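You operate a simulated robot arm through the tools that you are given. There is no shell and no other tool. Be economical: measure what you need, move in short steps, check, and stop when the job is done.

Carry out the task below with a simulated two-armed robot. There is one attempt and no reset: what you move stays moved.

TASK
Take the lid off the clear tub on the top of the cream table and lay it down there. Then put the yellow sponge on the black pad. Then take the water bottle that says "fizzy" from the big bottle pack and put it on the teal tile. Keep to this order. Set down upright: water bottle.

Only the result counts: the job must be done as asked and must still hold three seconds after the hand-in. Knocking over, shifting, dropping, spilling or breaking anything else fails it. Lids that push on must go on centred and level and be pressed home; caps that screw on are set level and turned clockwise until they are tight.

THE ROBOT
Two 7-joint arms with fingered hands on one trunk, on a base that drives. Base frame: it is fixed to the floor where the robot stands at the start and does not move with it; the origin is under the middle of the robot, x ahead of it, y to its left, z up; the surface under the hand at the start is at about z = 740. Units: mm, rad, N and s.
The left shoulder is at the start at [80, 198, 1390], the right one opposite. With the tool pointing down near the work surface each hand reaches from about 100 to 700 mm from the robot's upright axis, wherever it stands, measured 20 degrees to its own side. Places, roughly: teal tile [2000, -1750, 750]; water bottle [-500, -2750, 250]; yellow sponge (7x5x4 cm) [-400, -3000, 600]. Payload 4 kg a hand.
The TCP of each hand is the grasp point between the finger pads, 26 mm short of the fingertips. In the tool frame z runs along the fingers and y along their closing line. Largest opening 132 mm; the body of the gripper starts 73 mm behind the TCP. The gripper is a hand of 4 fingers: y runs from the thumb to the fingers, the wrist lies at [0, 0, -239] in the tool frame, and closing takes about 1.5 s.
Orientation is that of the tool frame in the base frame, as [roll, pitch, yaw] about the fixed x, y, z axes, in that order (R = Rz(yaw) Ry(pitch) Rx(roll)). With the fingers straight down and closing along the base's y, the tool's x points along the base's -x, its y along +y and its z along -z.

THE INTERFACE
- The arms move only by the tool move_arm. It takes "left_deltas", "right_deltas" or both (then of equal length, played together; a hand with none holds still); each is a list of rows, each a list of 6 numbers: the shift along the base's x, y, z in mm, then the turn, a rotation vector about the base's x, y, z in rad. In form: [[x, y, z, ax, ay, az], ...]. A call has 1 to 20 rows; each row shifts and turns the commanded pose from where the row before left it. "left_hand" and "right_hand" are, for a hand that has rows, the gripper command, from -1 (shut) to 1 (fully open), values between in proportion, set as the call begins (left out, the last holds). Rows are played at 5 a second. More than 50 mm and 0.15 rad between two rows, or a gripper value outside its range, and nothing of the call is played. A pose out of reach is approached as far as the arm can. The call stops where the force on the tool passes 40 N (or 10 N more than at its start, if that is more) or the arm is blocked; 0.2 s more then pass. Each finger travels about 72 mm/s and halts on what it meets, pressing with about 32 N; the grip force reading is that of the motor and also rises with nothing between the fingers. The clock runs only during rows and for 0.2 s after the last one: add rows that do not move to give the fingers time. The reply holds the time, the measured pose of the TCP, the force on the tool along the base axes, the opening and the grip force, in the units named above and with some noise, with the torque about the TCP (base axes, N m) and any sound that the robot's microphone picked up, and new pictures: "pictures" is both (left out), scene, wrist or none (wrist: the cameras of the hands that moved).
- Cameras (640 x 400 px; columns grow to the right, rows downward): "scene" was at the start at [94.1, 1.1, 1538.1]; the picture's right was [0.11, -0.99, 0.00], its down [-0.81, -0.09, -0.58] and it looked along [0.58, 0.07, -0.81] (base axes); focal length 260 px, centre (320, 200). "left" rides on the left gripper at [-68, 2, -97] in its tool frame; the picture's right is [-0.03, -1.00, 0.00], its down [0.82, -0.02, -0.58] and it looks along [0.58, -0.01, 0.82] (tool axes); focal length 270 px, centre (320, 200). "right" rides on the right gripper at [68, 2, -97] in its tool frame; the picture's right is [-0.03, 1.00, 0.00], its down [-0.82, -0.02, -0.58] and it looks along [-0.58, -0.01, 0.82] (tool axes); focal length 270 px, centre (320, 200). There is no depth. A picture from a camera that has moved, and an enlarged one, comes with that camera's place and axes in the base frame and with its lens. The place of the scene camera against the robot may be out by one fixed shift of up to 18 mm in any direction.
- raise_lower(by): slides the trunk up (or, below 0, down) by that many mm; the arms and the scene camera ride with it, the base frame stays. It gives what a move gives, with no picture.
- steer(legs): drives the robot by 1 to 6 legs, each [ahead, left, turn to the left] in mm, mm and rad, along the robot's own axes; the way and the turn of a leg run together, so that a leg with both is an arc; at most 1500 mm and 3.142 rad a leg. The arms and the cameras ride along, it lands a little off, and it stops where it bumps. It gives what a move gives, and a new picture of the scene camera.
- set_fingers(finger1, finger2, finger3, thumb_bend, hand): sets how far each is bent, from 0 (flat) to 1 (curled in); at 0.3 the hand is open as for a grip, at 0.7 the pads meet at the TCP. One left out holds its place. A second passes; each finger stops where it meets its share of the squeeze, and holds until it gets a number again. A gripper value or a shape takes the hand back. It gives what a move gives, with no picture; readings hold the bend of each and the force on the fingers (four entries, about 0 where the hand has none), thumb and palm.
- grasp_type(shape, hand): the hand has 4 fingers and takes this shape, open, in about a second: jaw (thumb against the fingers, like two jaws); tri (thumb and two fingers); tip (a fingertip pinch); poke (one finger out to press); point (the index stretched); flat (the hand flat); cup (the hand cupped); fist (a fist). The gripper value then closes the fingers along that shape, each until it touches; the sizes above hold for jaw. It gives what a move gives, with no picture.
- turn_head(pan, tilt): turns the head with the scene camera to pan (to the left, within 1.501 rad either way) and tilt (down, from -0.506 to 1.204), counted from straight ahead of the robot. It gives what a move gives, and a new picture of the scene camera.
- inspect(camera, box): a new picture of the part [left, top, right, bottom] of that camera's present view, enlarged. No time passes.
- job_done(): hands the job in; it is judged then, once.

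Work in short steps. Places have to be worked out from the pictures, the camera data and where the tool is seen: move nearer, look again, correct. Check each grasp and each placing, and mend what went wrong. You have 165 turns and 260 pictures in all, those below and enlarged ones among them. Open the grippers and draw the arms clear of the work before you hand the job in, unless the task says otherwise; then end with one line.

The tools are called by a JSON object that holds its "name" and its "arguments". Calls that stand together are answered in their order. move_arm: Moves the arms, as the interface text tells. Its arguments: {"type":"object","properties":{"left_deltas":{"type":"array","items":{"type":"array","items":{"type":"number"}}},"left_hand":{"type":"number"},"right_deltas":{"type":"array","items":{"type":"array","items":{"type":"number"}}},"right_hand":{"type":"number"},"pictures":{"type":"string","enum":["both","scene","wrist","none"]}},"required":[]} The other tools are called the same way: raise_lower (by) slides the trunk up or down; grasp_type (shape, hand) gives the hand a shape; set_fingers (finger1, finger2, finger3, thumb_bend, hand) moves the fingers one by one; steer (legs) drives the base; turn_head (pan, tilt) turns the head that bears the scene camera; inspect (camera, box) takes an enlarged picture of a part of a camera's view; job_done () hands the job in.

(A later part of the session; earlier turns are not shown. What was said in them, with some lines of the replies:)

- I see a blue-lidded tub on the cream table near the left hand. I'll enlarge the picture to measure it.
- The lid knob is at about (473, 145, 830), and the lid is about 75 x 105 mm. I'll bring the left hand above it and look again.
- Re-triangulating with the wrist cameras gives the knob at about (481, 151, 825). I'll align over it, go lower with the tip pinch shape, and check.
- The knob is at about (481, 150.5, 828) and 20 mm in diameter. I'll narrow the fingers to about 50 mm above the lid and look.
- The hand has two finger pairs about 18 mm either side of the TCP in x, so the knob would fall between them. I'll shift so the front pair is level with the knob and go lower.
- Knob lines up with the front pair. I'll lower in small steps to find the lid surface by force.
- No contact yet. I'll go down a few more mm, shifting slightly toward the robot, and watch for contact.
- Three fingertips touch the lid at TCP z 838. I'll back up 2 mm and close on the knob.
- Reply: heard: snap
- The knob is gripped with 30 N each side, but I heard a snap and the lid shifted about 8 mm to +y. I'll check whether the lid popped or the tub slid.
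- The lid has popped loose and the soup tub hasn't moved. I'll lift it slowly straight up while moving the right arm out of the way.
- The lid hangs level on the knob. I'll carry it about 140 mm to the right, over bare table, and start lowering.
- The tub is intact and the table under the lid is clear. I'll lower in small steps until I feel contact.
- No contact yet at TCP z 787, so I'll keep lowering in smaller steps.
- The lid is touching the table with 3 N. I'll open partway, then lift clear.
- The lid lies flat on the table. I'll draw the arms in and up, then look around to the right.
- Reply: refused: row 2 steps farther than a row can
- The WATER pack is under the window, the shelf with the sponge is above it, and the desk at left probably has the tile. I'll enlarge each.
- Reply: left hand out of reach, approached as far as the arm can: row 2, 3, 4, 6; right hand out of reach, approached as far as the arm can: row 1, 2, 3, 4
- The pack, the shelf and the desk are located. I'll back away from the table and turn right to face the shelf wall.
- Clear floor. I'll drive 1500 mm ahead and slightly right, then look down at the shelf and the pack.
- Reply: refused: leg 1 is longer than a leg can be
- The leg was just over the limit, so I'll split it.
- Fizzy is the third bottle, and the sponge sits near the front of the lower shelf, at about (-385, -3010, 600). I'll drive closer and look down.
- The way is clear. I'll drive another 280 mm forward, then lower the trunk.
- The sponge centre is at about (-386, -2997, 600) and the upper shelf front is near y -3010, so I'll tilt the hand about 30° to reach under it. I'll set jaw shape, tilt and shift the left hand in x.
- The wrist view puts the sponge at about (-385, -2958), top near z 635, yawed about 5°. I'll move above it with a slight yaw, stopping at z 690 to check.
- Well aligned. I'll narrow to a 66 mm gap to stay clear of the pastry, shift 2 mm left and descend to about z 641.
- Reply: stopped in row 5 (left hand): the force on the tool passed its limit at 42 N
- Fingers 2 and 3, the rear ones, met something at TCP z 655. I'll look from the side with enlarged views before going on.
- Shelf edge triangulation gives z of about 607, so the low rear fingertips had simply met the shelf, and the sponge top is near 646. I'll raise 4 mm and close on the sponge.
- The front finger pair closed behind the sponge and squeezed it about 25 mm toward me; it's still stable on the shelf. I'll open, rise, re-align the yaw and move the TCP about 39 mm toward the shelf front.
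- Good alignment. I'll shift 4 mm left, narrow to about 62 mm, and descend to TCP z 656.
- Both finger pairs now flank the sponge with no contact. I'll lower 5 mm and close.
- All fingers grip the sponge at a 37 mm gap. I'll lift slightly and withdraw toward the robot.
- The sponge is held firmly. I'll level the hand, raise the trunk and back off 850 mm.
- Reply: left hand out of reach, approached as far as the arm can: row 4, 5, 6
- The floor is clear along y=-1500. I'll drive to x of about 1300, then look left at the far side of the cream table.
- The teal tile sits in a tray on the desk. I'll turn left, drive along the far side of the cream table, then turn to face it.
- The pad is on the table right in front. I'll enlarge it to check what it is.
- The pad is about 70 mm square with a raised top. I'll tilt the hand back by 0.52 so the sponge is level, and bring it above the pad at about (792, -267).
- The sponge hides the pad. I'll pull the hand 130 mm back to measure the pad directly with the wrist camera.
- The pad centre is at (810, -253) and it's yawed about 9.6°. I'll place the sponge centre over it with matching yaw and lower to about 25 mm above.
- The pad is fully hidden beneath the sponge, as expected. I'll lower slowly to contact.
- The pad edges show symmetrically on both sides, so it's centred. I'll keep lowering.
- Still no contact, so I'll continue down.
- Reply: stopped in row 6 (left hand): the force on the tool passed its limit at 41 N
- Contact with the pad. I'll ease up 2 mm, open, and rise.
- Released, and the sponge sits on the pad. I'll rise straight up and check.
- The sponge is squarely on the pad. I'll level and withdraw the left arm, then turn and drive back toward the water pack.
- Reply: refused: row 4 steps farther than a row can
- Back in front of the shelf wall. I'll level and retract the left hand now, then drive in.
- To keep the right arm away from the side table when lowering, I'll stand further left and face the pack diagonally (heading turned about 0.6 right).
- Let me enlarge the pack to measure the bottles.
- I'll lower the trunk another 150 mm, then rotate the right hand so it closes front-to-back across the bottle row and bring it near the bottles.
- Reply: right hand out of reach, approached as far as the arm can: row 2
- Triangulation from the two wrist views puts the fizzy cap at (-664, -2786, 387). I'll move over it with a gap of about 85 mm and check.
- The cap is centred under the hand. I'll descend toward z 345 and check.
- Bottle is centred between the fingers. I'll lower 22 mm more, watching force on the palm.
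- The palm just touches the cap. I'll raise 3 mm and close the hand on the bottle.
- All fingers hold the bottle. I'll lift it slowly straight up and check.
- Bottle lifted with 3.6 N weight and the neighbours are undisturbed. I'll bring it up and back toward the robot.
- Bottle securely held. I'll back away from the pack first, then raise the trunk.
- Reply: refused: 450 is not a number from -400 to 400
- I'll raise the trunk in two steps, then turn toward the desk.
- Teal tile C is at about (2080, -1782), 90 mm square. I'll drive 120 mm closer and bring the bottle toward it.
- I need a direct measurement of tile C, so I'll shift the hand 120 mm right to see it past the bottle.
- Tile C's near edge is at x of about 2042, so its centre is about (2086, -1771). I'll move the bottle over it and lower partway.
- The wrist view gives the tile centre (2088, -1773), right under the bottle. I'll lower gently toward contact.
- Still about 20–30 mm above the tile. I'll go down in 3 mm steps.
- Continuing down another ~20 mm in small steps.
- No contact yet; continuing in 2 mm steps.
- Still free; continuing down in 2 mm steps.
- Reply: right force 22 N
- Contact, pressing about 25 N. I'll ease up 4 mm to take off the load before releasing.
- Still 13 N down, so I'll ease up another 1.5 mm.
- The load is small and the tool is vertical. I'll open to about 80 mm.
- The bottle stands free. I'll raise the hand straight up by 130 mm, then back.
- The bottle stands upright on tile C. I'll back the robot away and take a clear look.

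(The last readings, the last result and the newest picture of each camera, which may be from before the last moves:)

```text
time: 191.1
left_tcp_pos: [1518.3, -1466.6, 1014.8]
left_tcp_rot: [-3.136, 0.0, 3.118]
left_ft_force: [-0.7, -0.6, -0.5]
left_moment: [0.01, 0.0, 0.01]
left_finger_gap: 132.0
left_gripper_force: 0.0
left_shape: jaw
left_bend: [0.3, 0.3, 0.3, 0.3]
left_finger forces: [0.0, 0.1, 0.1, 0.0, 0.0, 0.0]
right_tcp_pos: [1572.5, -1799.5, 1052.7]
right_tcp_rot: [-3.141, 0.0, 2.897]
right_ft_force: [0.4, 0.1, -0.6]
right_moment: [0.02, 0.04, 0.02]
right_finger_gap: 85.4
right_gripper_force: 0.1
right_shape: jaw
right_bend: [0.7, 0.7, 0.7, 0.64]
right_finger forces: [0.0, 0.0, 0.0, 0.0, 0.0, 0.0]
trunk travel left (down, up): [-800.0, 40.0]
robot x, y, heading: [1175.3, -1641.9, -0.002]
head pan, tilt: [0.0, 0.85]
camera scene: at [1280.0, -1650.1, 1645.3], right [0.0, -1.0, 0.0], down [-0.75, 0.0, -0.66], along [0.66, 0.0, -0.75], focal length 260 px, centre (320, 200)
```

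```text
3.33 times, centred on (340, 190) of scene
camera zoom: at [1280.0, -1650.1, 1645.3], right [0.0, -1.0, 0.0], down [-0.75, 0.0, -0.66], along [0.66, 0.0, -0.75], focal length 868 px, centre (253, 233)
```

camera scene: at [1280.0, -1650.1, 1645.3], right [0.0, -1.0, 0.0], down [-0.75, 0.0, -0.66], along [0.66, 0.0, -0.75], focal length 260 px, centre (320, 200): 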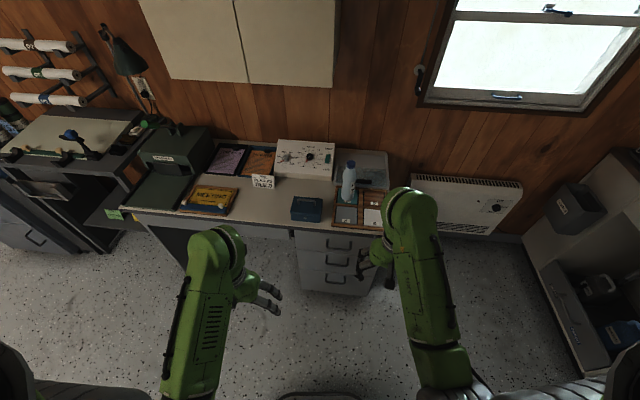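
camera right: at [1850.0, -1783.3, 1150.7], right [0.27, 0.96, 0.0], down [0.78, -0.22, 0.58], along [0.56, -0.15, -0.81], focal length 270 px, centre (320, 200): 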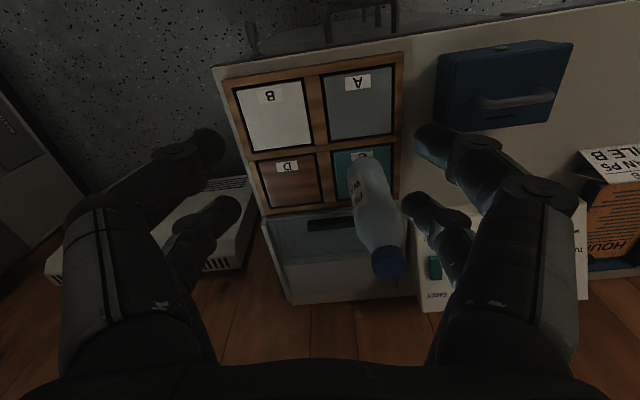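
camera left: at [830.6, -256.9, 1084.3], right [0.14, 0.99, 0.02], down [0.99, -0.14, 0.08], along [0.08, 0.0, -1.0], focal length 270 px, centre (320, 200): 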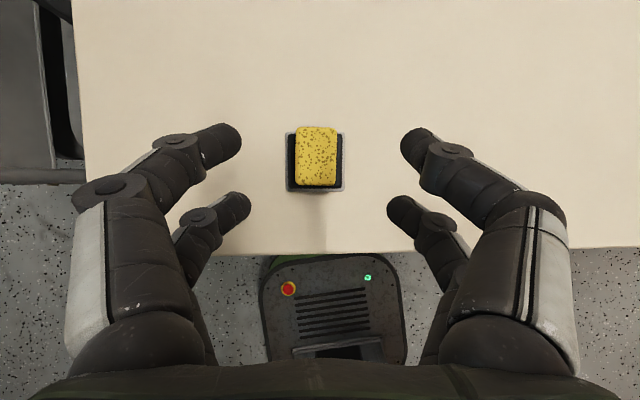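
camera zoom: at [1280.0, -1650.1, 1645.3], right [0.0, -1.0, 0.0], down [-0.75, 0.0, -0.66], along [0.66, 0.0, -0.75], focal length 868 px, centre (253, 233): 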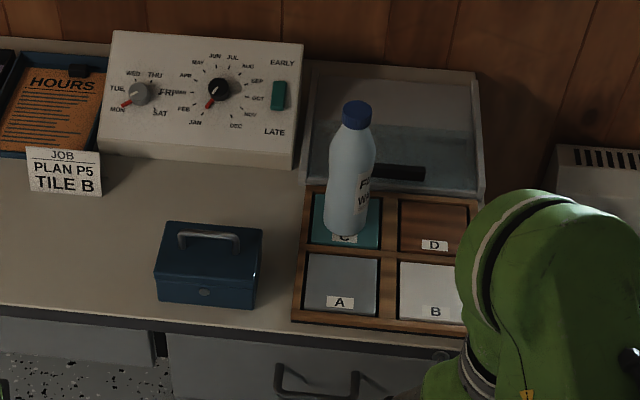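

The bottle is upright on the teal tile. I'll open the right gripper and glance at the cream table for a last check.

{"name": "move_arm", "arguments": {"right_deltas": [[0, 0, 0, 0, 0, 0], [0, 0, 0, 0, 0, 0], [0, 0, 0, 0, 0, 0]], "right_hand": 1, "pictures": "none"}}

{"name": "steer", "arguments": {"legs": [[0, 0, 1.2]]}}

{"name": "turn_head", "arguments": {"pan": 0.9, "tilt": 0.5}}

```text
time: 191.9
left_tcp_pos: [1515.6, -1466.5, 1016.3]
left_tcp_rot: [-3.137, 0.003, 3.12]
left_ft_force: [0.4, -0.2, -0.2]
left_moment: [0.0, 0.01, -0.03]
left_finger_gap: 132.0
left_gripper_force: 0.2
left_shape: jaw
left_bend: [0.3, 0.3, 0.3, 0.3]
left_finger forces: [0.0, 0.0, 0.1, 0.0, 0.0, 0.1]
right_tcp_pos: [1569.9, -1798.8, 1053.6]
right_tcp_rot: [3.141, 0.004, 2.897]
right_ft_force: [0.6, 0.2, -0.7]
right_moment: [0.0, -0.02, 0.02]
right_finger_gap: 131.7
right_gripper_force: 0.0
right_shape: jaw
right_bend: [0.3, 0.3, 0.3, 0.3]
right_finger forces: [0.0, 0.0, 0.0, 0.0, 0.0, 0.0]
trunk travel left (down, up): [-800.0, 40.0]
robot x, y, heading: [1172.6, -1642.5, -0.011]
head pan, tilt: [0.0, 0.85]
```

```text
time: 195.3
left_tcp_pos: [1136.8, -1261.9, 1015.2]
left_tcp_rot: [-3.136, 0.004, -1.967]
left_ft_force: [-0.6, 0.1, -0.5]
left_moment: [0.01, 0.01, -0.02]
left_finger_gap: 131.6
left_gripper_force: 0.1
left_shape: jaw
left_bend: [0.3, 0.3, 0.3, 0.3]
left_finger forces: [0.1, 0.0, 0.0, 0.0, 0.1, 0.0]
right_tcp_pos: [1466.1, -1332.7, 1054.0]
right_tcp_rot: [-3.141, 0.004, -2.189]
right_ft_force: [-0.4, -0.6, 0.2]
right_moment: [0.0, 0.02, 0.01]
right_finger_gap: 132.1
right_gripper_force: 0.0
right_shape: jaw
right_bend: [0.3, 0.3, 0.3, 0.3]
right_finger forces: [0.0, 0.0, 0.0, 0.1, 0.0, 0.0]
trunk travel left (down, up): [-800.0, 40.0]
robot x, y, heading: [1172.6, -1643.2, 1.196]
head pan, tilt: [0.0, 0.85]
camera scene: at [1207.7, -1549.1, 1645.6], right [0.93, -0.37, 0.0], down [-0.28, -0.7, -0.66], along [0.24, 0.61, -0.75], focal length 260 px, centre (320, 200)
```

scene: 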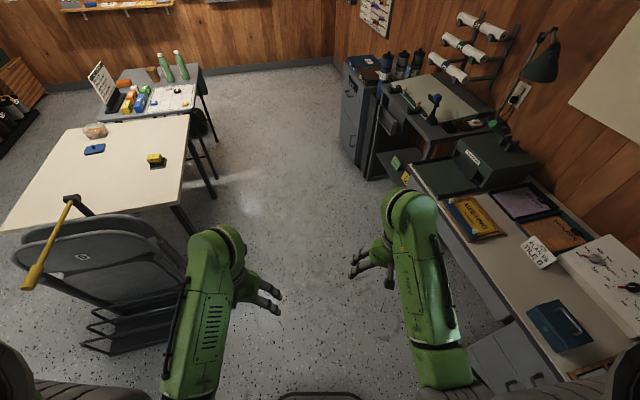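

```text
time: 196.5
left_tcp_pos: [1136.3, -1263.0, 1016.6]
left_tcp_rot: [-3.136, 0.005, -1.966]
left_ft_force: [-0.1, 0.0, -0.1]
left_moment: [-0.01, 0.0, 0.01]
left_finger_gap: 132.1
left_gripper_force: 0.1
left_shape: jaw
left_bend: [0.3, 0.3, 0.3, 0.3]
left_finger forces: [0.0, 0.0, 0.0, 0.0, 0.1, 0.1]
right_tcp_pos: [1466.2, -1331.9, 1051.8]
right_tcp_rot: [-3.141, 0.003, -2.189]
right_ft_force: [0.0, -0.4, 0.5]
right_moment: [0.01, 0.0, 0.02]
right_finger_gap: 132.0
right_gripper_force: 0.1
right_shape: jaw
right_bend: [0.3, 0.3, 0.3, 0.3]
right_finger forces: [0.1, 0.1, 0.1, 0.0, 0.1, 0.0]
trunk travel left (down, up): [-800.0, 40.0]
robot x, y, heading: [1176.5, -1644.5, 1.199]
head pan, tilt: [0.901, 0.499]
camera scene: at [1133.4, -1542.9, 1675.6], right [0.87, 0.5, 0.0], down [0.24, -0.42, -0.88], along [-0.44, 0.76, -0.48], focal length 260 px, centre (320, 200)
```

scene: 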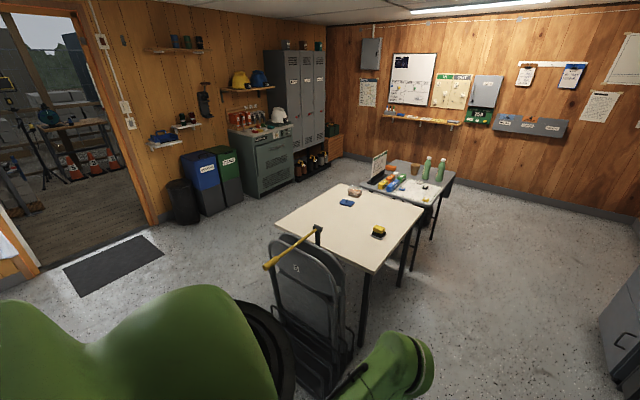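

The lid lies beside the tub, the sponge is on the pad, the bottle stands on the tile, and both grippers are open and clear. I'll hand in.

{"name": "job_done", "arguments": {}}

```text
The job is handed in.
```

I handed in the job with all three steps done in order: the tub's lid lies on the cream table, the yellow sponge is on the black pad, and the fizzy water bottle stands upright on the teal tile.
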